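You operate a simulated robot arm through the tools that you are given. There is no shell and no other tool. Be economical: measure what you need, move in short steps, check, and stop when the job is done.

You run a simulated robot arm. Do the job below in one go: nothing can be reset, and whatever is moved stays where it is left.

JOB
The straightener is cold. Lock its plates shut and put it in the console drawer.
Fine: lay it flat, purple plug in the drawer too, drawer shut. Where these are worked on the way, their far stop is far enough and under half their travel is too little: console drawer.
Where things are to end (x, y in the base frame): purple plug within 60 mm of [290, 700].

The check looks at the end state, three seconds after you hand in, the way a careful person would. Anything else that was tipped, shoved, dropped, spilled or broken makes it a failure.

ROBOT AND FRAMES
A 6-joint arm with a two-finger parallel gripper, fixed in place. Base frame: the origin is at the foot of the arm, x ahead of it, y to its left, z up. Lengths are in mm, angles in degrees, forces in N, time in s.
With the tool pointing down near the work surface it reaches from about 320 to 700 mm from the base axis. Its first joint turns from -166.0 to 166.0 degrees. Payload 4.1 kg.
The tool frame sits at the grasp point between the pads (the TCP): z along the fingers, y along the line on which they close. The tips reach 23 mm beyond it. Largest opening 94 mm; finger width 38, thickness 10; the body of the gripper, 54 by 96 mm, starts 39 mm behind the TCP.
Orientation is that of the tool frame in the base frame, as a unit quaternion [x, y, z, w]. With the fingers straight down and closing along the base's y, the tool's x points along the base's -x, its y along +y and its z along -z.

CONTROLS
- The arm moves only by the tool send_rows. Its argument "steps" is one flat list of numbers, 7 for each row, row after row: the shift along the base's x, y, z in units of 40 mm (1.0 is 40 mm), then the turn, a rotation vector about the base's x, y, z in units of 8 degrees (1.0 is 8 degrees), then the opening, from 0 (shut) to 1 (fully open). In form: [x, y, z, ax, ay, az, fingers, x, y, z, ax, ay, az, fingers, ...]. A call has 1 to 20 rows; each row shifts and turns the commanded pose from where the row before left it. A call with a number of a shift or a turn outside -1 to 1 is refused whole. Rows are played at 5 a second. More than 50 mm and 8.6 degrees between two rows, or a gripper value outside its range, and nothing of the call is played. A pose out of reach is approached as far as the arm can. The call stops where the force on the tool passes 50 N (or 10 N more than at its start, if that is more) or the arm is blocked; 0.2 s more then pass. Each finger travels about 45 mm/s and halts on what it meets, pressing with about 39 N; the grip force reading is that of the motor and also rises with nothing between the fingers. The clock runs only during rows and for 0.2 s after the last one: add rows that do not move to give the fingers time. The reply holds the time, the measured pose of the TCP, the force on the tool along the base axes, the opening and the grip force, in the units named above and with some noise, with the torque about the TCP (base axes, N m) and any sound that the robot's microphone picked up.
- Cameras (640 x 400 px; columns grow to the right, rows downward): "scene" is fixed at [399.3, 500, 1455.4]; the picture's right is [-0.32, 0.95, 0.00], its down [0.78, 0.26, -0.56] and it looks along [-0.54, -0.18, -0.83] (base axes); focal length 281 px, centre (320, 200). "wrist" rides on the gripper at [86, 16, -74] in the tool frame; the picture's right is [-0.18, 0.98, 0.00], its down [-0.58, -0.11, -0.81] and it looks along [-0.79, -0.15, 0.59] (tool axes); focal length 243 px, centre (320, 200). There is no depth. A picture from a camera that has moved, and an enlarged one, comes with that camera's place and axes in the base frame and with its lens.
- capture(camera): a new picture of that camera. No time passes.
- lift_body(by): slides the trunk up (or, below 0, down) by that many mm; the arm rides with it, the base frame stays. It gives what a move gives, with no picture.
- inspect(camera, box): a new picture of the part [left, top, right, bottom] of that camera's present view, enlarged. No time passes.
- sign_off(): hands the job in; it is judged then, once.

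Go step by step. Nothing tells you positions but the pictures and the camera data: compare them with the known pose of the tool, close in by small moves and look again before you grip or let go. The budget is 120 turns and 68 pictures, counting those below and the enlarged ones. Unless the task says otherwise, let go and move clear before handing in, and close with one line.

The tools are called after "Emit:" as name(argument=value, ...) on one line, values as JSON. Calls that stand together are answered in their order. send_rows: Moves the arm, as the interface text tells. Its arguments: {"type":"object","properties":{"steps":{"type":"array","items":{"type":"number"}}},"required":["steps"]} The other tools are called the same way: lift_body (by) slides the trunk up or down; capture (camera) takes a picture; inspect (camera, box) takes an enlarged picture of a part of a camera's view; sign_off () hands the job in.

At the start:

```text
t: 0.0
tool_pos: [100.9, 383.2, 1125.2]
tcp_rot: [0.0, 1.0, 0.0, 0.0]
contact_force: [-0.2, -0.4, 0.1]
torque: [-0.02, -0.01, 0.01]
width: 94.0
grasp_force: 0.0
trunk travel left (down, up): [-525.0, 65.0]
```

scene: 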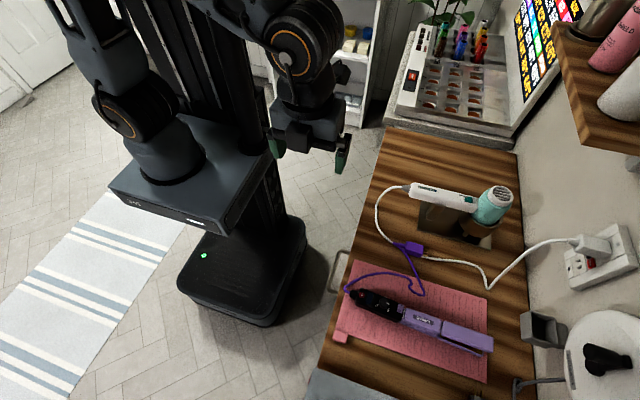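
wrist: 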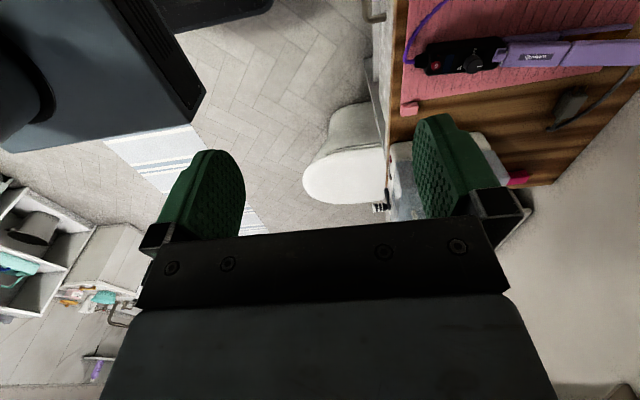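

I see a wooden console with a pink mat carrying the purple straightener, a purple plug beside it, and a handle on the drawer front. I'll enlarge these to measure them.

Emit:
inspect(camera="scene", box=[310, 220, 510, 400])

Emit:
inspect(camera="scene", box=[340, 130, 640, 320])

```text
2.22 times, centred on (410, 310) of scene
camera zoom: at [399.3, 500.0, 1455.4], right [-0.32, 0.95, 0.0], down [0.78, 0.26, -0.56], along [-0.54, -0.18, -0.83], focal length 625 px, centre (120, -44)
```

zoom: 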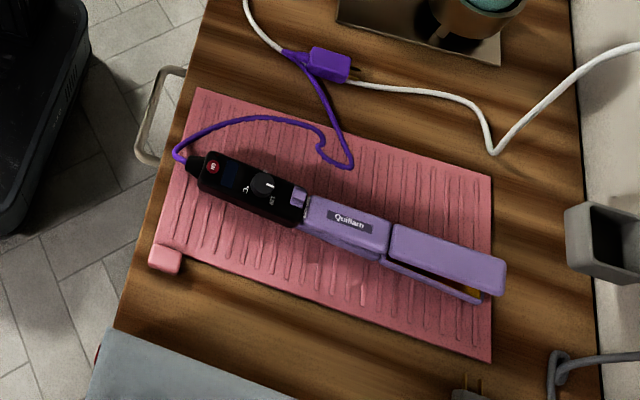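

```text
2.11 times, centred on (490, 225) of scene
camera zoom: at [399.3, 500.0, 1455.4], right [-0.32, 0.95, 0.0], down [0.78, 0.26, -0.56], along [-0.54, -0.18, -0.83], focal length 592 px, centre (-38, 147)
```

zoom: 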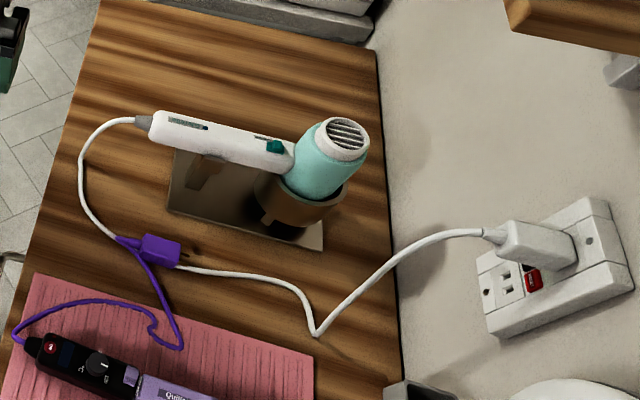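

The straightener lies along base y at x≈207, from y≈508 to y≈800 and z≈840. The table top is near z≈808 and its front edge is at y≈480. I'll turn the tool 90° and move above it for a closer wrist view.

Emit:
send_rows(steps=[0.22, 0.2, -0.1, 0, 0, 0.9375, 1, 0.22, 0.2, -0.1, 0, 0, 0.9375, 1, 0.22, 0.2, -0.1, 0, 0, 0.9375, 1, 0.22, 0.2, -0.1, 0, 0, 0.9375, 1, 0.22, 0.2, -0.1, 0, 0, 0.9375, 1, 0.22, 0.2, -0.1, 0, 0, 0.9375, 1, 0.22, 0.2, -0.1, 0, 0, 0.9375, 1, 0.22, 0.2, -0.1, 0, 0, 0.9375, 1, 0.22, 0.2, -0.1, 0, 0, 0.9375, 1, 0.22, 0.2, -0.1, 0, 0, 0.9375, 1, 0.22, 0.2, -0.1, 0, 0, 0.9375, 1, 0.22, 0.2, -0.1, 0, 0, 0.9375, 1])

Emit:
capture(camera="wrist")

```text
t: 2.6
tool_pos: [205.5, 479.1, 1076.0]
tcp_rot: [0.708, -0.706, 0.0, 0.0]
contact_force: [-0.4, 0.3, -0.1]
torque: [0.0, 0.03, 0.02]
width: 93.8
grasp_force: 0.0
trunk travel left (down, up): [-525.0, 65.0]
```

```text
63 pictures are left
camera wrist: at [190.5, 393.3, 1150.4], right [-0.98, 0.18, 0.0], down [0.11, 0.58, 0.81], along [0.15, 0.79, -0.59], focal length 243 px, centre (320, 200)
```

wrist: 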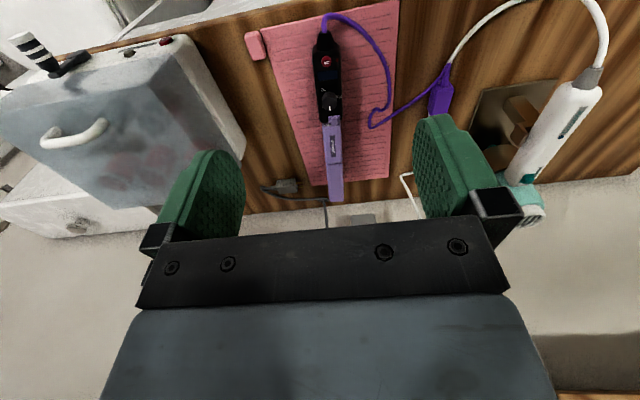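

The wrist camera now looks along +y and the straightener is near the top centre. I'll zoom in on it.

Emit:
inspect(camera="wrist", box=[240, 0, 480, 210])

Emit:
inspect(camera="scene", box=[390, 280, 500, 360])

Emit:
capture(camera="scene")

```text
1.90 times, centred on (360, 105) of wrist
camera zoom: at [190.5, 393.3, 1150.4], right [-0.98, 0.18, 0.0], down [0.11, 0.58, 0.81], along [0.15, 0.79, -0.59], focal length 462 px, centre (244, 381)
```

zoom: 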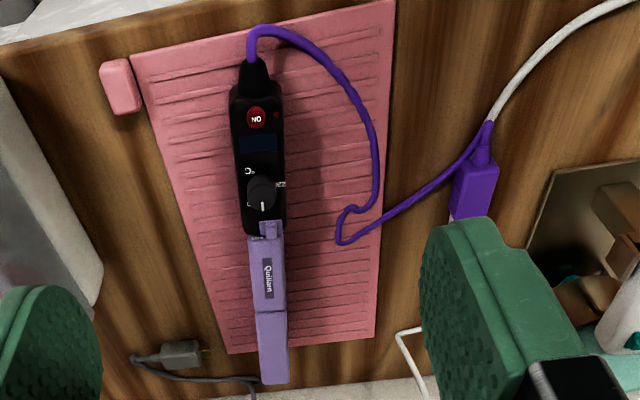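

```text
5.00 times, centred on (445, 320) of scene
camera zoom: at [399.3, 500.0, 1455.4], right [-0.32, 0.95, 0.0], down [0.78, 0.26, -0.56], along [-0.54, -0.18, -0.83], focal length 1407 px, centre (-305, -400)
```

zoom: 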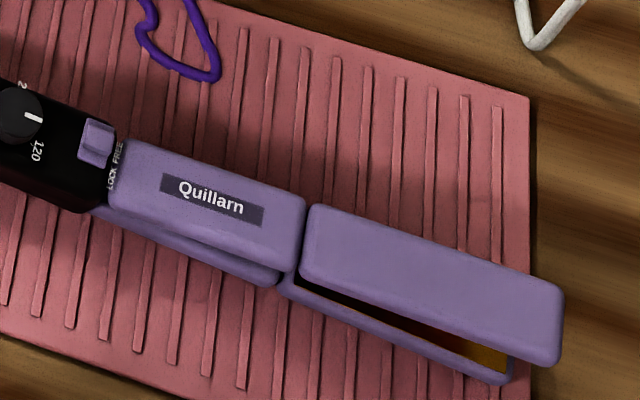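

```text
60 pictures are left
```

scene: 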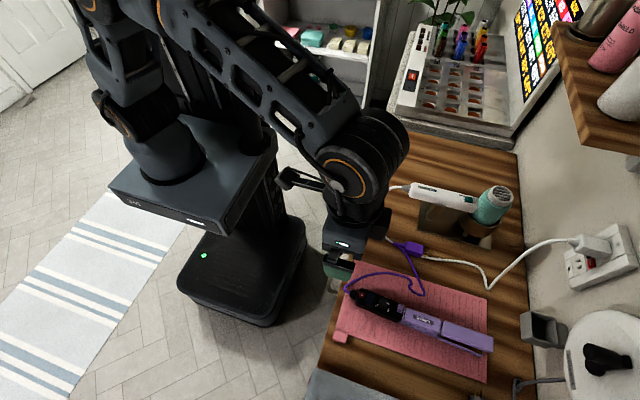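

The nub near y≈610 is a lock slider. It sits on the FREE side, and LOCK is toward +x. The upper plate arm is raised to z≈869 at its tip. I'll move in for a closer look at the slider.

Emit:
send_rows(steps=[0.01, 0.46, -0.68, 0, 0, 0, 1, 0.01, 0.46, -0.68, 0, 0, 0, 1, 0.01, 0.46, -0.68, 0, 0, 0, 1, 0.01, 0.46, -0.68, 0, 0, 0, 1, 0.01, 0.46, -0.68, 0, 0, 0, 1, 0.01, 0.46, -0.68, 0, 0, 0, 1])

Emit:
capture(camera="wrist")

```text
t: 4.0
tool_pos: [206.6, 587.6, 914.1]
tcp_rot: [0.707, -0.707, 0.0, 0.001]
contact_force: [0.1, 0.3, 0.9]
torque: [-0.01, 0.01, 0.0]
width: 94.0
grasp_force: 0.0
trunk travel left (down, up): [-525.0, 65.0]
```

```text
59 pictures are left
camera wrist: at [191.0, 502.2, 987.6], right [-0.98, 0.18, 0.0], down [0.11, 0.58, 0.81], along [0.15, 0.79, -0.59], focal length 243 px, centre (320, 200)
```

wrist: 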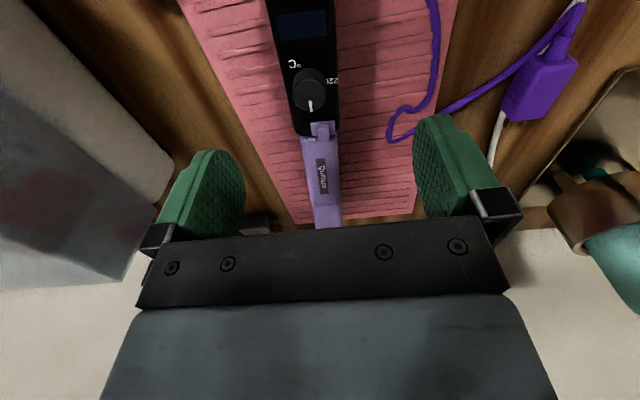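

Emit:
inspect(camera="wrist", box=[260, 60, 390, 240])

Emit:
inspect(camera="scene", box=[310, 230, 510, 370])

```text
2.22 times, centred on (325, 150) of wrist
camera zoom: at [191.0, 502.2, 987.6], right [-0.98, 0.18, 0.0], down [0.11, 0.58, 0.81], along [0.15, 0.79, -0.59], focal length 539 px, centre (309, 311)
```

zoom: 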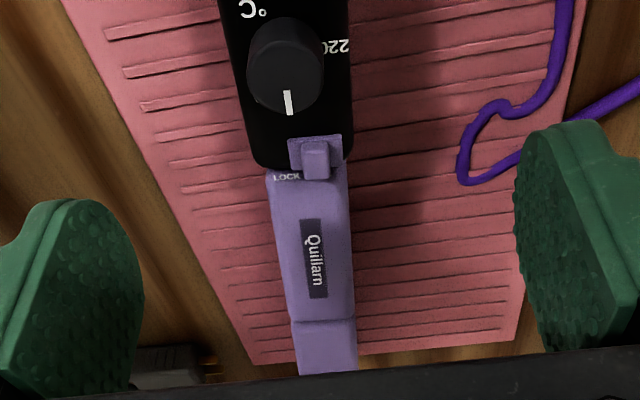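

```text
2.86 times, centred on (410, 300) of scene
camera zoom: at [399.3, 500.0, 1455.4], right [-0.32, 0.95, 0.0], down [0.78, 0.26, -0.56], along [-0.54, -0.18, -0.83], focal length 804 px, centre (63, -86)
```

zoom: 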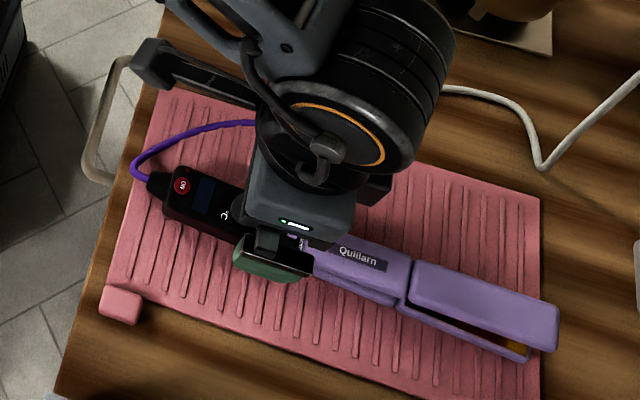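

The slider knob stands at about (208, 610), with LOCK toward +x. I'll close the fingers, move over the upper arm at y≈660 and press down gently to see whether it closes and stays closed.

Emit:
send_rows(steps=[0.03, 0.3, 0, 0, 0, 0, 0, 0.03, 0.3, 0, 0, 0, 0, 0, 0.03, 0.3, 0, 0, 0, 0, 0, 0.03, 0.3, 0, 0, 0, 0, 0, 0.03, 0.3, 0, 0, 0, 0, 0, 0.03, 0.3, 0, 0, 0, 0, 0, 0, 0, -0.3, 0, 0, 0, 0, 0, 0, -0.3, 0, 0, 0, 0])

Emit:
inspect(camera="scene", box=[350, 240, 510, 380])

Emit:
inspect(camera="wrist", box=[220, 40, 420, 240])

```text
t: 5.8
tool_pos: [213.3, 634.4, 890.7]
tcp_rot: [0.707, -0.707, 0.0, 0.0]
contact_force: [0.0, 0.6, 0.3]
torque: [0.01, 0.0, 0.01]
width: 0.0
grasp_force: 38.6
out of reach, approached as far as the arm can: row 4, 5, 6
trunk travel left (down, up): [-525.0, 65.0]
```

```text
2.86 times, centred on (430, 310) of scene
camera zoom: at [399.3, 500.0, 1455.4], right [-0.32, 0.95, 0.0], down [0.78, 0.26, -0.56], along [-0.54, -0.18, -0.83], focal length 804 px, centre (6, -114)
```

zoom: 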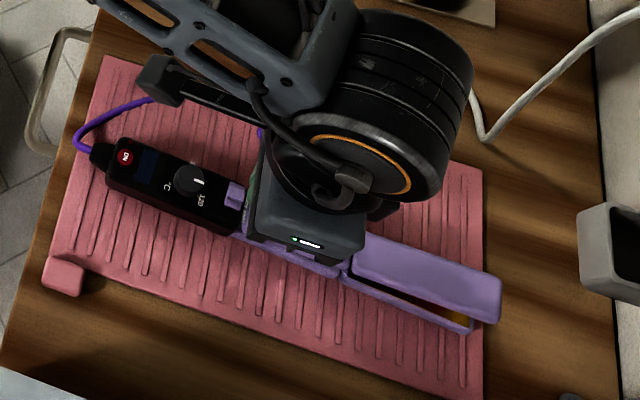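

```text
2.00 times, centred on (320, 140) of wrist
camera zoom: at [196.7, 547.8, 963.1], right [-0.98, 0.18, 0.0], down [0.11, 0.58, 0.81], along [0.15, 0.79, -0.59], focal length 485 px, centre (320, 320)
```

zoom: 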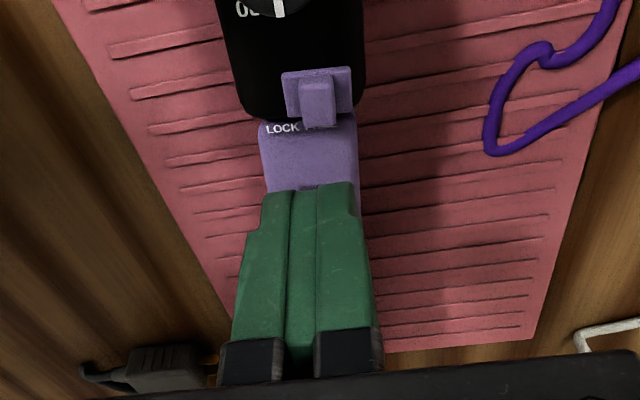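

The reach ends at y≈634 at this trunk height. I'll raise the arm and then lower the trunk so the shoulder sits lower.

Emit:
send_rows(steps=[0, 0, 0.9, 0, 0, 0, 0, 0, 0, 0.9, 0, 0, 0, 0, 0, -0.2, 0.9, 0, 0, 0, 0, 0, -0.2, 0.9, 0, 0, 0, 0, 0, -0.2, 0.9, 0, 0, 0, 0, 0, -0.2, 0.9, 0, 0, 0, 0])

Emit:
lift_body(by=-180)

Emit:
capture(camera="scene")

```text
t: 7.2
tool_pos: [212.0, 603.2, 1107.0]
tcp_rot: [0.707, -0.707, 0.0, 0.0]
contact_force: [0.7, -0.7, -0.3]
torque: [0.0, 0.01, -0.02]
width: 0.0
grasp_force: 38.6
trunk travel left (down, up): [-525.0, 65.0]
```

```text
t: 9.2
tool_pos: [212.7, 603.1, 925.7]
tcp_rot: [-0.707, 0.707, 0.0, 0.0]
contact_force: [-0.2, 0.1, 0.4]
torque: [0.01, 0.0, 0.0]
width: 0.0
grasp_force: 38.8
trunk travel left (down, up): [-345.0, 245.0]
```

```text
54 pictures are left
```

scene: 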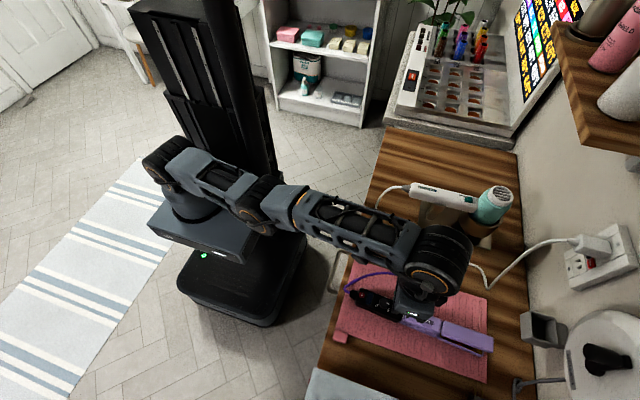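

The arm is now level and should reach further. I'll go to y≈670 and press slowly.

Emit:
send_rows(steps=[0.03, 0.42, -0.1, 0, 0, 0, 0, 0.03, 0.42, -0.2, 0, 0, 0, 0, 0.03, 0.42, -0.3, 0, 0, 0, 0, 0, 0.42, -0.3, 0, 0, 0, 0, 0, 0, -0.15, 0, 0, 0, 0, 0, 0, -0.15, 0, 0, 0, 0])

```text
t: 10.6
tool_pos: [203.0, 622.5, 870.0]
tcp_rot: [0.707, -0.707, -0.002, -0.003]
contact_force: [0.1, 4.7, 20.2]
torque: [-0.14, -0.05, -0.04]
width: 0.0
grasp_force: 39.0
out of reach, approached as far as the arm can: row 1, 2, 3, 4
trunk travel left (down, up): [-345.0, 245.0]
```

Emit:
inspect(camera="wrist", box=[220, 40, 420, 240])

Emit:
inspect(camera="scene", box=[350, 240, 510, 380])

```text
2.00 times, centred on (320, 140) of wrist
camera zoom: at [188.5, 534.9, 942.6], right [-0.98, 0.18, 0.0], down [0.11, 0.58, 0.81], along [0.15, 0.8, -0.59], focal length 485 px, centre (320, 320)
```

zoom: 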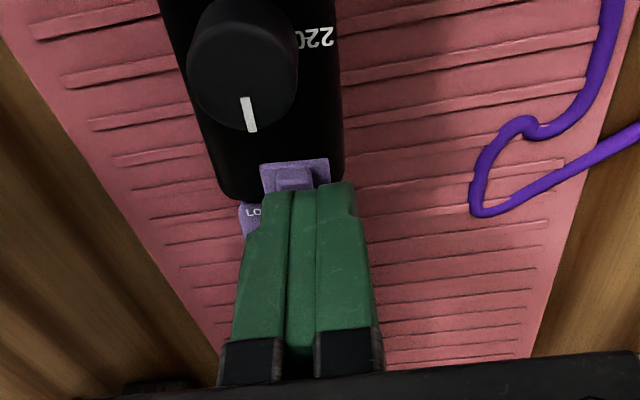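

```text
2.86 times, centred on (430, 310) of scene
camera zoom: at [399.3, 500.0, 1455.4], right [-0.32, 0.95, 0.0], down [0.78, 0.26, -0.56], along [-0.54, -0.18, -0.83], focal length 804 px, centre (6, -114)
```

zoom: 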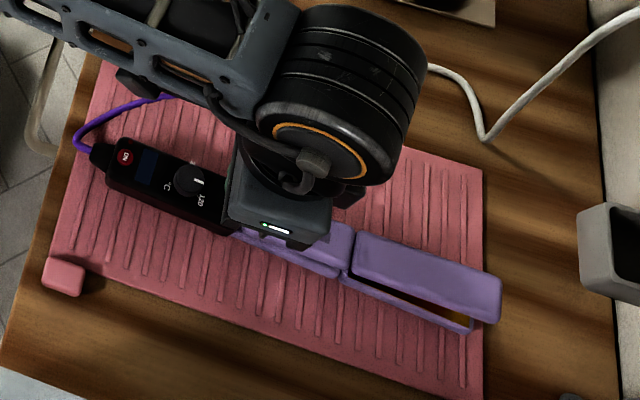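

I'm touching near the slider rather than the arm. I'll raise the trunk 90, which should be close to the best reach, and try again.

Emit:
lift_body(by=90)

Emit:
send_rows(steps=[0.25, 0.4, 0, 0, 0, 0, 0, 0.1, 0.4, -0.4, 0, 0, 0, 0, 0, 0.3, -0.4, 0, 0, 0, 0, 0, 0.15, -0.5, 0, 0, 0, 0])

```text
t: 11.8
tool_pos: [204.5, 622.3, 954.7]
tcp_rot: [0.708, -0.707, 0.0, 0.0]
contact_force: [-0.3, -0.2, 1.0]
torque: [0.01, -0.01, -0.02]
width: 0.2
grasp_force: 39.3
trunk travel left (down, up): [-435.0, 155.0]
```

```text
t: 12.8
tool_pos: [205.1, 632.6, 898.5]
tcp_rot: [0.707, -0.707, 0.0, 0.0]
contact_force: [0.2, 0.0, 0.2]
torque: [0.05, 0.02, 0.02]
width: 0.2
grasp_force: 39.7
out of reach, approached as far as the arm can: row 1, 2, 3
trunk travel left (down, up): [-435.0, 155.0]
```

The straight-down reach is about 665 mm. I'll tilt the fingers outward by about 25° to gain reach, then press further along the arm.

Emit:
send_rows(steps=[0.05, 0, 0.1, 0.8, 0, 0, 0, 0.05, 0.2, 0.1, 0.8, 0, 0, 0, 0.05, 0.4, 0, 0.8, 0, 0, 0, 0.05, 0.4, 0, 0.8, 0, 0, 0, 0, 0.4, 0, 0, 0, 0, 0])

Emit:
capture(camera="wrist")

```text
t: 14.1
tool_pos: [214.1, 689.5, 906.4]
tcp_rot: [0.689, -0.689, -0.157, -0.157]
contact_force: [0.2, -0.4, 0.4]
torque: [0.0, 0.05, 0.0]
width: 0.1
grasp_force: 38.8
trunk travel left (down, up): [-435.0, 155.0]
```

```text
51 pictures are left
camera wrist: at [198.6, 580.2, 934.7], right [-0.98, 0.17, 0.08], down [0.11, 0.17, 0.98], along [0.15, 0.97, -0.19], focal length 243 px, centre (320, 200)
```

wrist: 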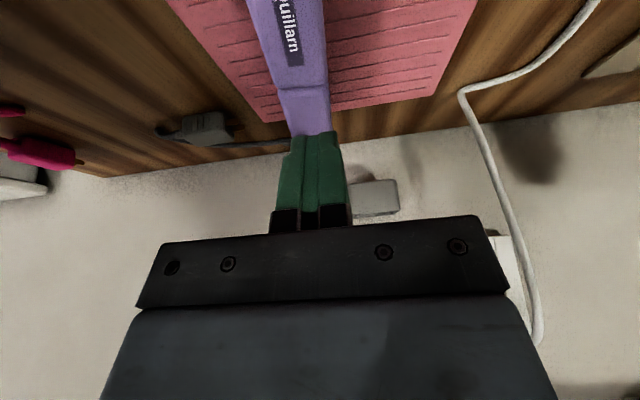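

The tilt gives the reach I need. I'll press down on the plate section now.

Emit:
send_rows(steps=[0.08, 0.4, 0, 0, 0, 0, 0, 0, 0.3, -0.25, 0, 0, 0, 0, 0, 0, -0.15, 0, 0, 0, 0, 0, 0, -0.15, 0, 0, 0, 0, 0, 0, -0.1, 0, 0, 0, 0])

Emit:
inspect(camera="scene", box=[370, 260, 510, 380])

```text
t: 15.2
tool_pos: [216.0, 709.7, 878.9]
tcp_rot: [-0.689, 0.69, 0.157, 0.157]
contact_force: [-0.5, 0.4, 0.0]
torque: [0.0, 0.02, 0.01]
width: 0.0
grasp_force: 38.9
out of reach, approached as far as the arm can: row 2
trunk travel left (down, up): [-435.0, 155.0]
```

```text
3.33 times, centred on (440, 320) of scene
camera zoom: at [399.3, 500.0, 1455.4], right [-0.32, 0.95, 0.0], down [0.78, 0.26, -0.56], along [-0.54, -0.18, -0.83], focal length 938 px, centre (-80, -200)
```

zoom: 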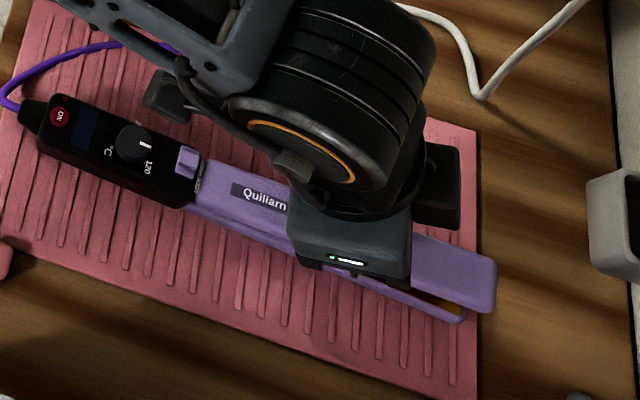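

No contact yet at this height, so I'll keep pressing down in small steps.

Emit:
send_rows(steps=[0, 0, -0.15, 0, 0, 0, 0, 0, 0, -0.15, 0, 0, 0, 0, 0, 0, -0.1, 0, 0, 0, 0, 0, 0, -0.1, 0, 0, 0, 0])

Emit:
inspect(camera="scene", box=[370, 260, 510, 380])

```text
t: 16.2
tool_pos: [214.4, 708.9, 866.5]
tcp_rot: [0.689, -0.688, -0.16, -0.161]
contact_force: [-1.2, -0.4, 26.7]
torque: [-0.2, 0.04, -0.04]
width: 0.0
grasp_force: 39.0
trunk travel left (down, up): [-435.0, 155.0]
```

```text
3.33 times, centred on (440, 320) of scene
camera zoom: at [399.3, 500.0, 1455.4], right [-0.32, 0.95, 0.0], down [0.78, 0.26, -0.56], along [-0.54, -0.18, -0.83], focal length 938 px, centre (-80, -200)
```

zoom: 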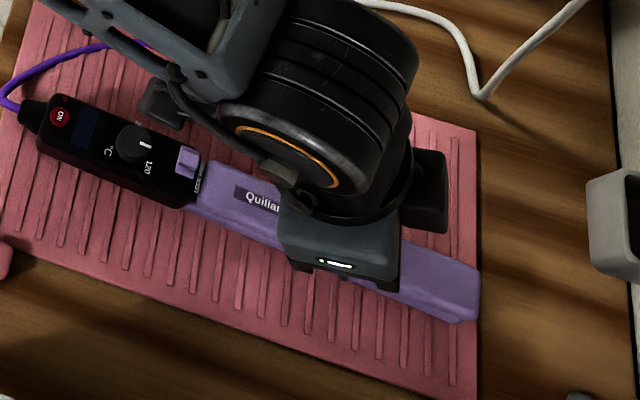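

The plates are now pressed shut. I'll lift off to see whether they spring open.

Emit:
send_rows(steps=[0, 0, 0.4, 0, 0, 0, 0, 0, 0, 0.6, 0, 0, 0, 0])

Emit:
inspect(camera="scene", box=[370, 260, 510, 380])

```text
t: 16.9
tool_pos: [216.7, 707.3, 895.2]
tcp_rot: [-0.689, 0.691, 0.155, 0.155]
contact_force: [0.3, 0.5, -0.5]
torque: [0.01, -0.02, -0.04]
width: 0.0
grasp_force: 39.5
trunk travel left (down, up): [-435.0, 155.0]
```

```text
3.33 times, centred on (440, 320) of scene
camera zoom: at [399.3, 500.0, 1455.4], right [-0.32, 0.95, 0.0], down [0.78, 0.26, -0.56], along [-0.54, -0.18, -0.83], focal length 938 px, centre (-80, -200)
```

zoom: 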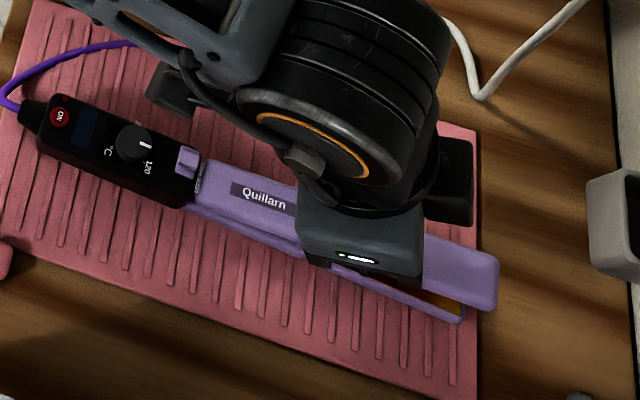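

The plates spring back, so I have to hold them pressed while the slider moves. I'll press with one finger and push the slider with the other. That needs the straightener closer, so I'll grip it near its middle and shift it toward me by about 70 mm.

Emit:
send_rows(steps=[0, -0.4, 0.3, -0.8, 0, 0, 0.3, -0.03, -0.5, 0, -0.8, 0, 0, 0.5, -0.03, -0.5, 0, -0.8, 0, 0, 0.7, -0.03, -0.5, 0, -0.82, 0, 0, 0.7, -0.03, -0.27, 0, 0, 0, -0.5, 0.7, 0, 0, 0, 0, 0, 0, 0.7])

Emit:
capture(camera="wrist")

```text
t: 18.2
tool_pos: [208.9, 614.9, 911.2]
tcp_rot: [-0.682, 0.731, -0.001, -0.001]
contact_force: [0.0, 0.5, 0.1]
torque: [0.01, -0.01, 0.0]
width: 65.8
grasp_force: 0.1
out of reach, approached as far as the arm can: row 1
trunk travel left (down, up): [-435.0, 155.0]
```

```text
47 pictures are left
camera wrist: at [188.3, 529.8, 984.7], right [-0.97, 0.25, 0.0], down [0.15, 0.58, 0.8], along [0.2, 0.78, -0.59], focal length 243 px, centre (320, 200)
```

wrist: 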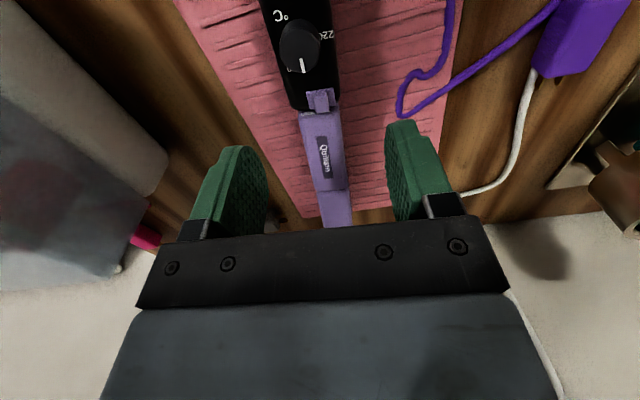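

The tool is lined up with the straightener. I'll descend around the body and grip it.

Emit:
send_rows(steps=[0.05, 0, -0.45, 0, 0, 0, 0.7, 0, 0, -0.45, 0, 0, 0, 0.7, 0, 0, -0.45, 0, 0, 0, 0.7, 0, 0, -0.35, 0, 0, 0, 0.7, 0, 0, 0, 0, 0, 0, 0.2, 0, 0, 0, 0, 0, 0, 0.1, 0, 0, 0, 0, 0, 0, 0.1])

Emit:
capture(camera="wrist")

```text
t: 19.9
tool_pos: [212.7, 613.4, 841.5]
tcp_rot: [-0.681, 0.732, 0.0, -0.001]
contact_force: [3.0, 0.2, 0.9]
torque: [0.26, -0.07, -0.24]
width: 35.8
grasp_force: 39.5
trunk travel left (down, up): [-435.0, 155.0]
```

```text
46 pictures are left
camera wrist: at [190.7, 529.3, 916.2], right [-0.97, 0.25, 0.0], down [0.15, 0.57, 0.81], along [0.2, 0.78, -0.59], focal length 243 px, centre (320, 200)
```

wrist: 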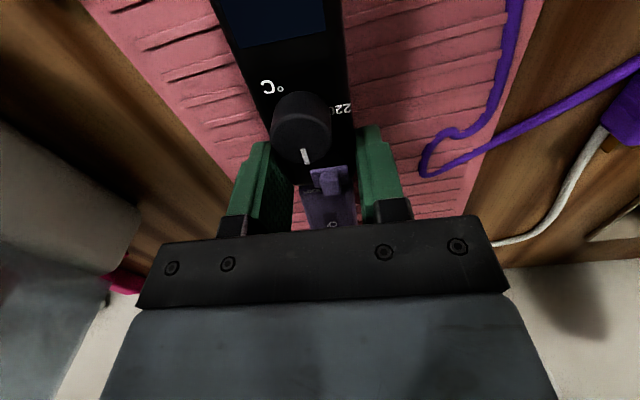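

I have it, gripped across 36 mm. I'll lift about 16 mm, bring it 60 mm closer and look.

Emit:
send_rows(steps=[0, 0, 0.2, 0, 0, 0, 0.1, 0, 0, 0.3, 0, 0, 0, 0.1, 0, -0.4, 0, 0, 0, 0, 0.1, 0, -0.4, 0, 0, 0, 0, 0.1, 0, -0.4, 0, 0, 0, 0, 0.1, 0, -0.3, 0, 0, 0, 0, 0.1, 0, 0, 0, 0, 0, 0, 0.1])

Emit:
inspect(camera="scene", box=[310, 220, 510, 380])

```text
t: 21.4
tool_pos: [211.4, 554.6, 863.4]
tcp_rot: [-0.682, 0.731, -0.001, -0.001]
contact_force: [0.0, 0.0, -3.3]
torque: [-0.05, 0.01, 0.06]
width: 35.8
grasp_force: 39.2
trunk travel left (down, up): [-435.0, 155.0]
```

```text
2.50 times, centred on (410, 300) of scene
camera zoom: at [399.3, 500.0, 1455.4], right [-0.32, 0.95, 0.0], down [0.78, 0.26, -0.56], along [-0.54, -0.18, -0.83], focal length 703 px, centre (95, -50)
```

zoom: 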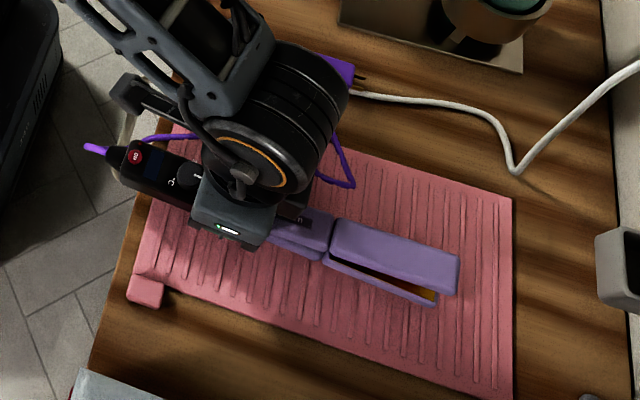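

It weighs about 3.3 N and hangs level. I'll set it down here, release and rise.

Emit:
send_rows(steps=[0, 0, -0.25, 0, 0, 0, 0.1, 0, 0, -0.25, 0, 0, 0, 0.1, 0, 0, -0.05, 0, 0, 0, 0.1, 0, 0, 0, 0, 0, 0, 0.7, 0, 0, 0, 0, 0, 0, 0.7, 0, 0, 0.5, 0, 0, 0, 0.7, 0, 0, 0.7, 0, 0, 0, 0.7, 0, 0, 0.7, 0, 0, 0, 0.7])

Emit:
capture(camera="wrist")

```text
t: 23.2
tool_pos: [211.1, 556.0, 914.8]
tcp_rot: [-0.682, 0.731, -0.001, -0.001]
contact_force: [-0.5, 0.1, 0.0]
torque: [0.01, -0.01, 0.02]
width: 66.0
grasp_force: 0.1
trunk travel left (down, up): [-435.0, 155.0]
```

```text
44 pictures are left
camera wrist: at [190.8, 470.8, 989.0], right [-0.97, 0.25, 0.0], down [0.15, 0.58, 0.8], along [0.2, 0.78, -0.59], focal length 243 px, centre (320, 200)
```

wrist: 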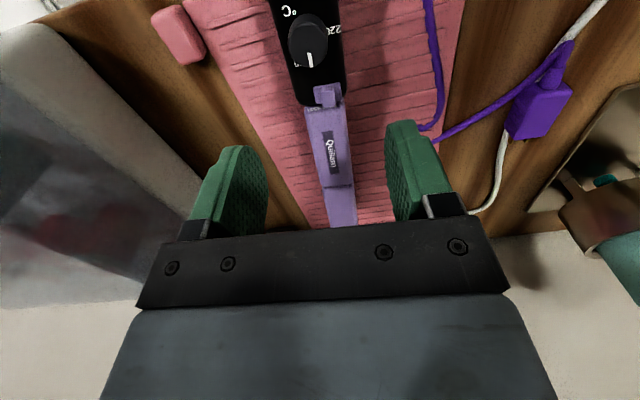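

It is set down closer to the front edge. I'll zoom in to locate the slider knob and the arm precisely.

Emit:
inspect(camera="wrist", box=[270, 10, 390, 130])

Emit:
inspect(camera="scene", box=[330, 260, 480, 360])

```text
3.33 times, centred on (330, 70) of wrist
camera zoom: at [190.8, 470.8, 989.0], right [-0.97, 0.25, 0.0], down [0.15, 0.58, 0.8], along [0.2, 0.78, -0.59], focal length 809 px, centre (287, 633)
```

zoom: 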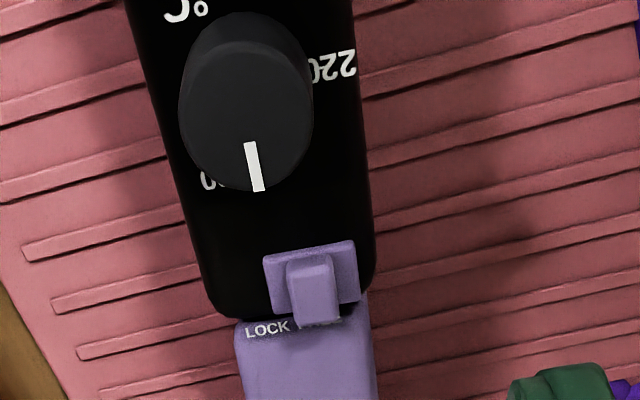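

```text
4.00 times, centred on (405, 310) of scene
camera zoom: at [399.3, 500.0, 1455.4], right [-0.32, 0.95, 0.0], down [0.78, 0.26, -0.56], along [-0.54, -0.18, -0.83], focal length 1126 px, centre (-20, -240)
```

zoom: 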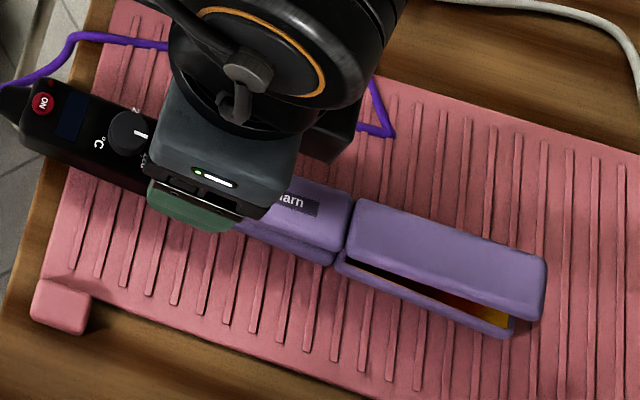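

The knob is at about (207, 552), with its top near z≈850. The arm front edge is at y≈560. Next I'll yaw the gripper so finger A sits on the −x side of the knob and finger B is over the plates, with a slight tilt to put B lower.

Emit:
send_rows(steps=[-0.04, 0.116, 0, 0, 0, 0.898, 1, -0.04, 0.116, 0, 0, 0, 0.898, 1, -0.04, 0.116, 0, 0, 0, 0.898, 1, -0.04, 0.116, 0, 0, 0, 0.898, 1, -0.04, 0.116, 0, 0, 0, 0.898, 1, -0.04, 0.116, 0, 0, 0, 0.898, 1, -0.04, 0.116, 0, 0, 0, 0.898, 1, -0.04, 0.116, 0, 0, 0, 0.898, 1, -0.04, 0.116, 0, 0, 0, 0.898, 1, -0.04, 0.116, 0, 0, 0, 0.898, 1, -0.04, 0.116, 0, 0, 0, 0.898, 1, 0, 0, 0, -0.483, 0.13, 0, 1, 0, 0, 0, 0, 0, 0, 1])

Emit:
capture(camera="wrist")

```text
t: 26.1
tool_pos: [192.8, 605.8, 916.2]
tcp_rot: [0.991, -0.131, -0.003, 0.036]
contact_force: [0.0, 0.5, 0.3]
torque: [0.02, 0.03, -0.01]
width: 93.9
grasp_force: 0.1
trunk travel left (down, up): [-435.0, 155.0]
```

```text
41 pictures are left
camera wrist: at [275.0, 573.3, 991.1], right [-0.43, -0.9, 0.07], down [-0.52, 0.31, 0.8], along [-0.74, 0.31, -0.6], focal length 243 px, centre (320, 200)
```

wrist: 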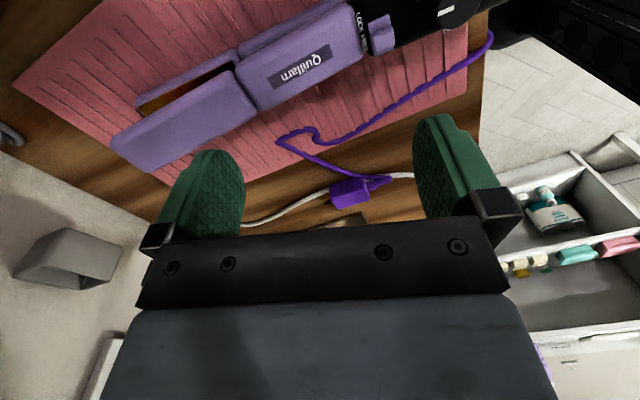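

Finger B is on the left (+y) and A is on the right. I'll descend partway and check alignment.

Emit:
send_rows(steps=[0, 0, -0.3, 0, 0, 0, 1, 0, 0, -0.3, 0, 0, 0, 1])

Emit:
capture(camera="wrist")

Emit:
inspect(camera="scene", box=[330, 240, 490, 360])

```text
t: 26.6
tool_pos: [193.8, 605.0, 892.3]
tcp_rot: [0.991, -0.13, -0.003, 0.035]
contact_force: [0.1, 1.1, 1.2]
torque: [-0.03, 0.0, 0.02]
width: 93.9
grasp_force: 0.1
trunk travel left (down, up): [-435.0, 155.0]
```

```text
40 pictures are left
camera wrist: at [275.3, 573.4, 967.6], right [-0.43, -0.9, 0.07], down [-0.52, 0.31, 0.8], along [-0.74, 0.31, -0.6], focal length 243 px, centre (320, 200)
```

wrist: 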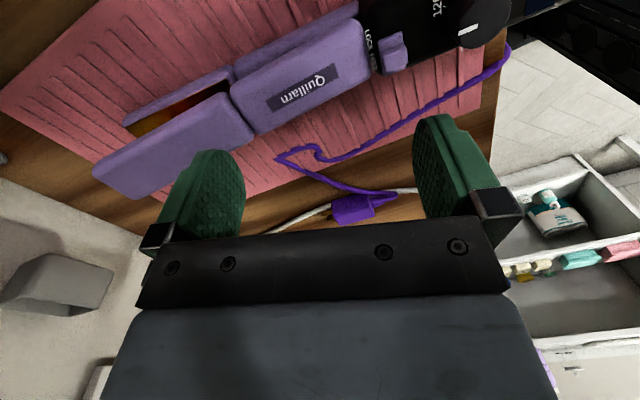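

```text
3.33 times, centred on (410, 300) of scene
camera zoom: at [399.3, 500.0, 1455.4], right [-0.32, 0.95, 0.0], down [0.78, 0.26, -0.56], along [-0.54, -0.18, -0.83], focal length 938 px, centre (20, -133)
```

zoom: 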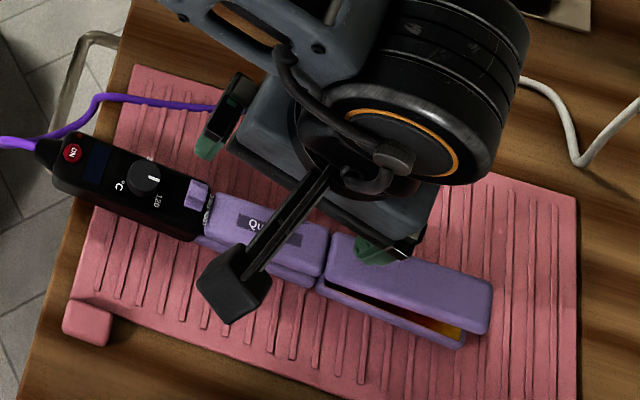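

Finger A is just off the −x side of the knob and B is over the plates. I'll nudge +y by 3 mm and descend to press.

Emit:
send_rows(steps=[0, 0.07, -0.2, 0, 0, 0, 1, 0, 0, -0.2, 0, 0, 0, 1, 0, 0, -0.15, 0, 0, 0, 1, 0, 0, -0.1, 0, 0, 0, 1, 0, 0, 0, 0, 0, 0, 1])

Emit:
inspect(camera="scene", box=[340, 260, 480, 360])

Emit:
inspect(camera="wrist", box=[120, 0, 520, 240])

```text
t: 27.9
tool_pos: [193.8, 607.0, 865.7]
tcp_rot: [0.991, -0.131, -0.003, 0.035]
contact_force: [0.2, -0.4, 0.0]
torque: [0.08, -0.01, 0.04]
width: 94.0
grasp_force: 0.0
trunk travel left (down, up): [-435.0, 155.0]
```

```text
4.00 times, centred on (410, 310) of scene
camera zoom: at [399.3, 500.0, 1455.4], right [-0.32, 0.95, 0.0], down [0.78, 0.26, -0.56], along [-0.54, -0.18, -0.83], focal length 1126 px, centre (-40, -240)
```

zoom: 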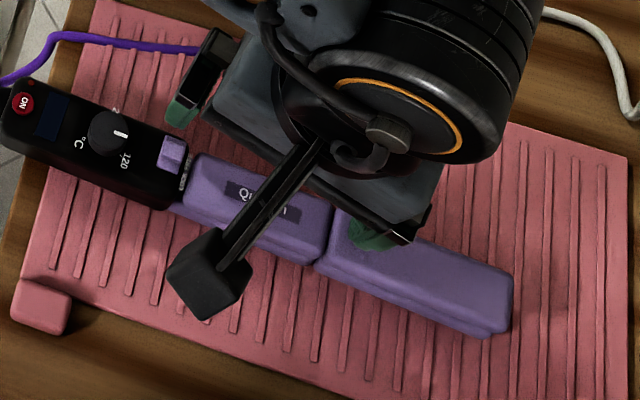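

```text
1.60 times, centred on (320, 120) of wrist
camera zoom: at [275.1, 575.2, 940.5], right [-0.43, -0.9, 0.07], down [-0.52, 0.31, 0.8], along [-0.74, 0.31, -0.6], focal length 388 px, centre (320, 328)
```

zoom: 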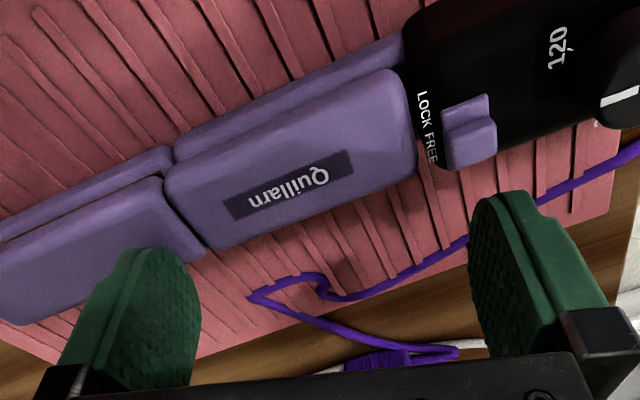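

The plates are nearly shut. I'll press a little further to seat them and bring A's tip lower.

Emit:
send_rows(steps=[0, 0, -0.07, 0, 0, 0, 1, 0, 0, -0.05, 0, 0, 0, 1, 0, 0, 0, 0, 0, 0, 1])

Emit:
inspect(camera="scene", box=[340, 260, 480, 360])

```text
t: 28.6
tool_pos: [193.8, 607.3, 863.0]
tcp_rot: [0.991, -0.131, -0.003, 0.033]
contact_force: [0.6, 0.7, 16.1]
torque: [0.87, -0.35, 0.0]
width: 94.1
grasp_force: 0.1
trunk travel left (down, up): [-435.0, 155.0]
```

```text
4.00 times, centred on (410, 310) of scene
camera zoom: at [399.3, 500.0, 1455.4], right [-0.32, 0.95, 0.0], down [0.78, 0.26, -0.56], along [-0.54, -0.18, -0.83], focal length 1126 px, centre (-40, -240)
```

zoom: 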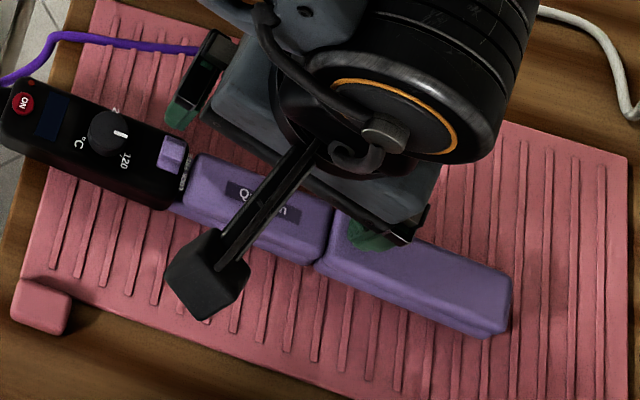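

All the force comes through B (16 N) and the plates are fully shut. I'll now rotate about B so that finger A sweeps +x into the knob.

Emit:
send_rows(steps=[0.044, -0.01, 0, 0, 0, 0.25, 1, 0.044, -0.01, 0, 0, 0, 0.25, 1, 0.044, -0.01, 0, 0, 0, 0.25, 1, 0.044, -0.008, 0, 0, 0, 0.25, 1])

Emit:
inspect(camera="scene", box=[340, 260, 480, 360])

Emit:
inspect(camera="wrist", box=[320, 0, 520, 160])

```text
t: 29.6
tool_pos: [200.5, 605.7, 863.5]
tcp_rot: [0.998, -0.062, -0.001, 0.034]
contact_force: [-1.1, 1.6, 21.9]
torque: [0.91, -0.16, -0.9]
width: 94.1
grasp_force: 0.1
trunk travel left (down, up): [-435.0, 155.0]
```

```text
4.00 times, centred on (410, 310) of scene
camera zoom: at [399.3, 500.0, 1455.4], right [-0.32, 0.95, 0.0], down [0.78, 0.26, -0.56], along [-0.54, -0.18, -0.83], focal length 1126 px, centre (-40, -240)
```

zoom: 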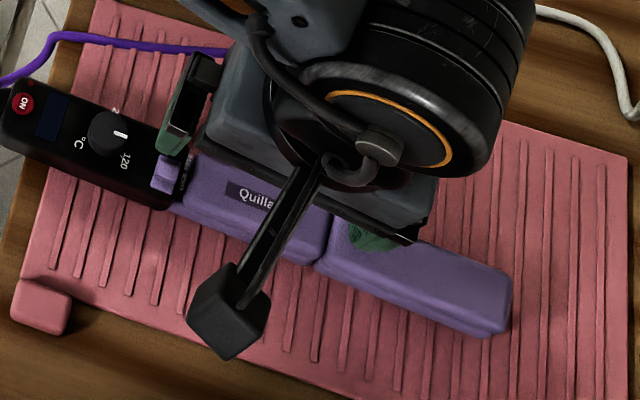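

```text
2.50 times, centred on (420, 80) of wrist
camera zoom: at [285.8, 584.5, 938.2], right [-0.3, -0.95, 0.07], down [-0.56, 0.23, 0.8], along [-0.77, 0.2, -0.6], focal length 606 px, centre (70, 500)
```

zoom: 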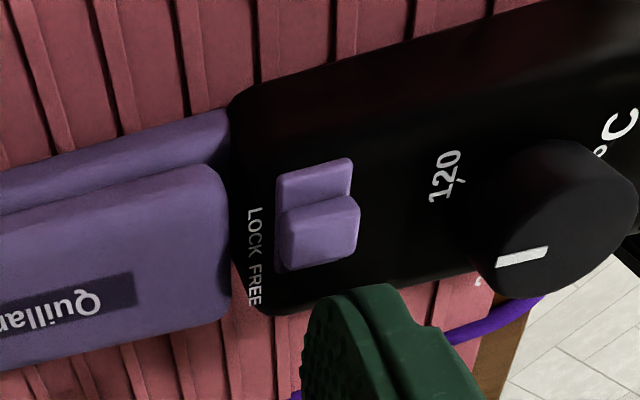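

The knob has moved toward LOCK with about 17 N of push. I'll continue a bit and check again.

Emit:
send_rows(steps=[0.044, -0.006, 0, 0, 0, 0.25, 1, 0.044, -0.005, 0, 0, 0, 0.25, 1])

Emit:
inspect(camera="wrist", box=[320, 0, 520, 160])

```text
t: 30.2
tool_pos: [203.4, 604.1, 862.9]
tcp_rot: [0.999, -0.026, 0.001, 0.035]
contact_force: [-3.1, -0.1, 21.7]
torque: [1.21, -0.02, -1.01]
width: 93.9
grasp_force: 0.0
trunk travel left (down, up): [-435.0, 155.0]
```

```text
2.50 times, centred on (420, 80) of wrist
camera zoom: at [289.7, 589.7, 938.1], right [-0.23, -0.97, 0.07], down [-0.57, 0.19, 0.8], along [-0.78, 0.15, -0.6], focal length 606 px, centre (70, 500)
```

zoom: 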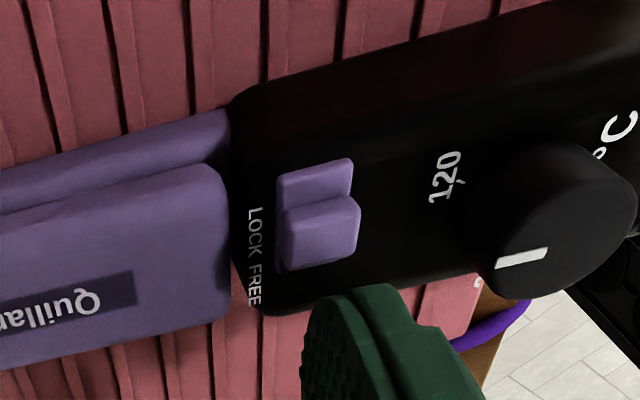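

The slider now looks aligned with LOCK and the body has started turning with the finger. I'll back off, lift and check that the plates stay shut.

Emit:
send_rows(steps=[-0.05, 0.006, 0, 0, 0, -0.3, 1, -0.05, 0.007, 0, 0, 0, -0.3, 1, -0.05, 0.008, 0, 0, 0, -0.3, 1, 0, 0, 0.3, 0, 0, 0, 1, 0, 0, 0.7, 0, 0, 0, 1])

Emit:
inspect(camera="scene", box=[330, 250, 490, 370])

Emit:
inspect(camera="wrist", box=[80, 0, 520, 220])

```text
t: 31.4
tool_pos: [198.5, 606.7, 901.4]
tcp_rot: [0.995, -0.089, -0.001, 0.037]
contact_force: [1.0, -0.6, -0.8]
torque: [0.0, 0.01, 0.01]
width: 94.0
grasp_force: 0.1
trunk travel left (down, up): [-435.0, 155.0]
```

```text
3.33 times, centred on (410, 310) of scene
camera zoom: at [399.3, 500.0, 1455.4], right [-0.32, 0.95, 0.0], down [0.78, 0.26, -0.56], along [-0.54, -0.18, -0.83], focal length 938 px, centre (20, -167)
```

zoom: 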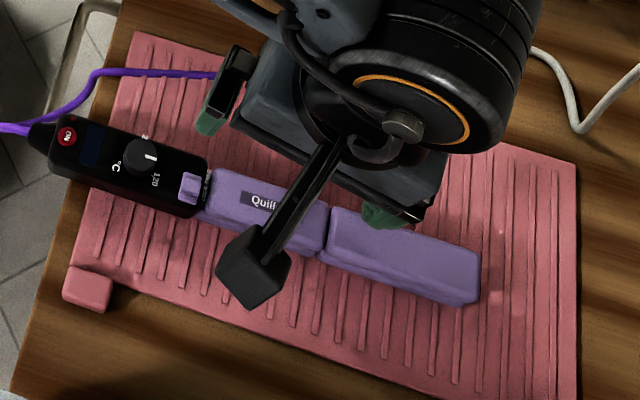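

```text
1.45 times, centred on (300, 110) of wrist
camera zoom: at [281.6, 581.0, 976.3], right [-0.36, -0.93, 0.07], down [-0.54, 0.27, 0.79], along [-0.76, 0.24, -0.6], focal length 353 px, centre (349, 331)
```

zoom: 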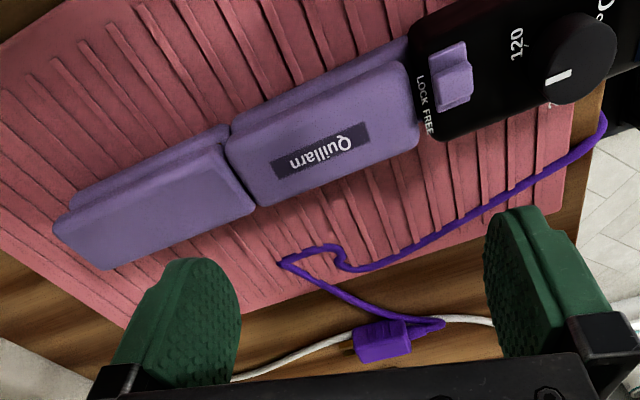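

The plates stay shut, so the lock has engaged. Next is the drawer. The handle bar spans x≈85 to 185 at y≈447 and z≈740. I'll move in front of it with the tool tilted 45° and have a look.

Emit:
send_rows(steps=[-0.177, -0.741, 0.1, 0, 0, 0.635, 1, -0.177, -0.741, 0.1, 0, 0, 0.635, 1, -0.177, -0.741, 0.1, 0.88, 0, 0, 1, -0.177, -0.741, 0, 0.88, 0, 0, 1, -0.177, -0.741, 0, 0.88, 0, 0, 1, -0.177, -0.741, 0, 0.88, 0, 0, 1, -0.177, -0.741, 0, 0.88, 0, 0, 0.6, -0.177, -0.741, 0, 0.88, 0, 0, 0.6, -0.177, -0.741, 0, 0.88, 0, 0, 0.6])

Emit:
capture(camera="wrist")

Emit:
capture(camera="scene")

```text
t: 33.5
tool_pos: [120.6, 350.5, 987.3]
tcp_rot: [0.925, -0.004, 0.002, -0.38]
contact_force: [0.0, 1.2, -0.2]
torque: [-0.03, 0.01, 0.01]
width: 56.3
grasp_force: 0.0
out of reach, approached as far as the arm can: row 8, 9
trunk travel left (down, up): [-435.0, 155.0]
```

```text
30 pictures are left
camera wrist: at [207.2, 285.4, 1027.6], right [-0.19, -0.7, -0.69], down [-0.59, -0.48, 0.65], along [-0.79, 0.53, -0.32], focal length 243 px, centre (320, 200)
```

wrist: 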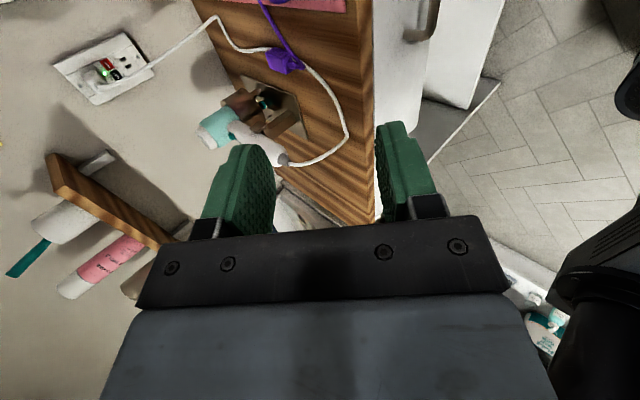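

```text
29 pictures are left
```

scene: 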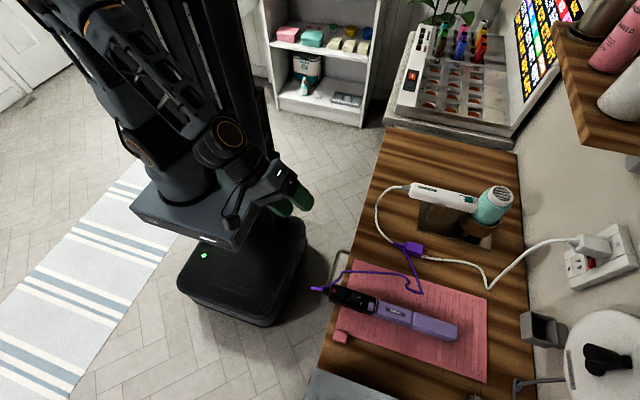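

The handle is just visible and a 45° tilt runs out of reach near the base. I'll use a 30° tilt, come down in front of the handle and look again.

Emit:
send_rows(steps=[0, 0.3, -0.8, -0.46, 0, 0, 0.5, 0, 0.3, -0.8, -0.46, 0, 0, 0.5, 0, 0.3, -0.8, -0.46, 0, 0, 0.4, 0, 0.2, -0.8, -0.46, 0, 0, 0.4, 0, 0, -0.4, 0, 0, 0, 0.4])

Emit:
capture(camera="wrist")

Emit:
inspect(camera="scene", box=[200, 200, 440, 360])

```text
t: 34.6
tool_pos: [120.2, 397.3, 872.1]
tcp_rot: [0.968, -0.005, 0.012, -0.249]
contact_force: [0.1, -0.1, 0.4]
torque: [-0.03, 0.02, 0.01]
width: 37.2
grasp_force: 0.0
out of reach, approached as far as the arm can: row 1, 2, 5
trunk travel left (down, up): [-435.0, 155.0]
```

```text
28 pictures are left
camera wrist: at [206.2, 346.6, 930.8], right [-0.19, -0.86, -0.48], down [-0.6, -0.29, 0.75], along [-0.78, 0.43, -0.46], focal length 243 px, centre (320, 200)
```

wrist: 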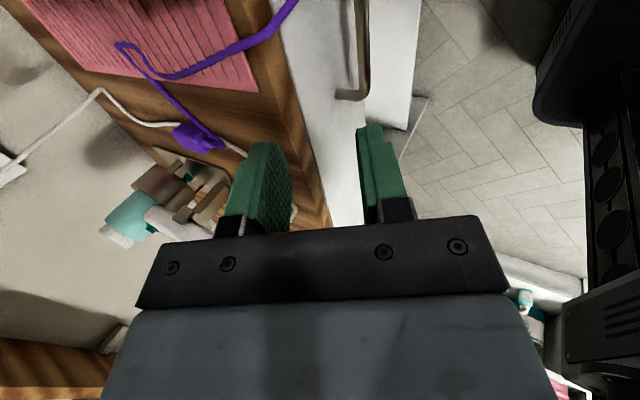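

```text
2.50 times, centred on (320, 280) of scene
camera zoom: at [399.3, 500.0, 1455.4], right [-0.32, 0.95, 0.0], down [0.78, 0.26, -0.56], along [-0.54, -0.18, -0.83], focal length 703 px, centre (320, 0)
```

zoom: 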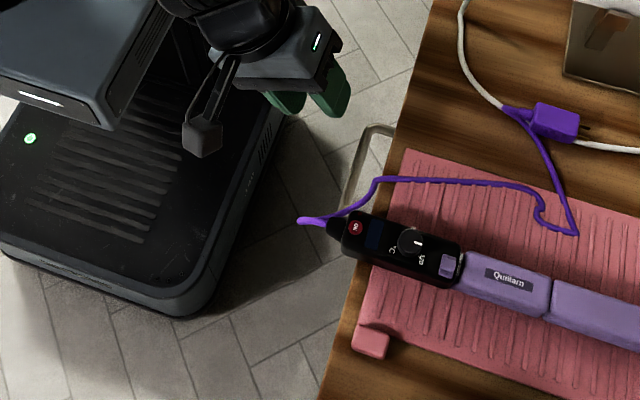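

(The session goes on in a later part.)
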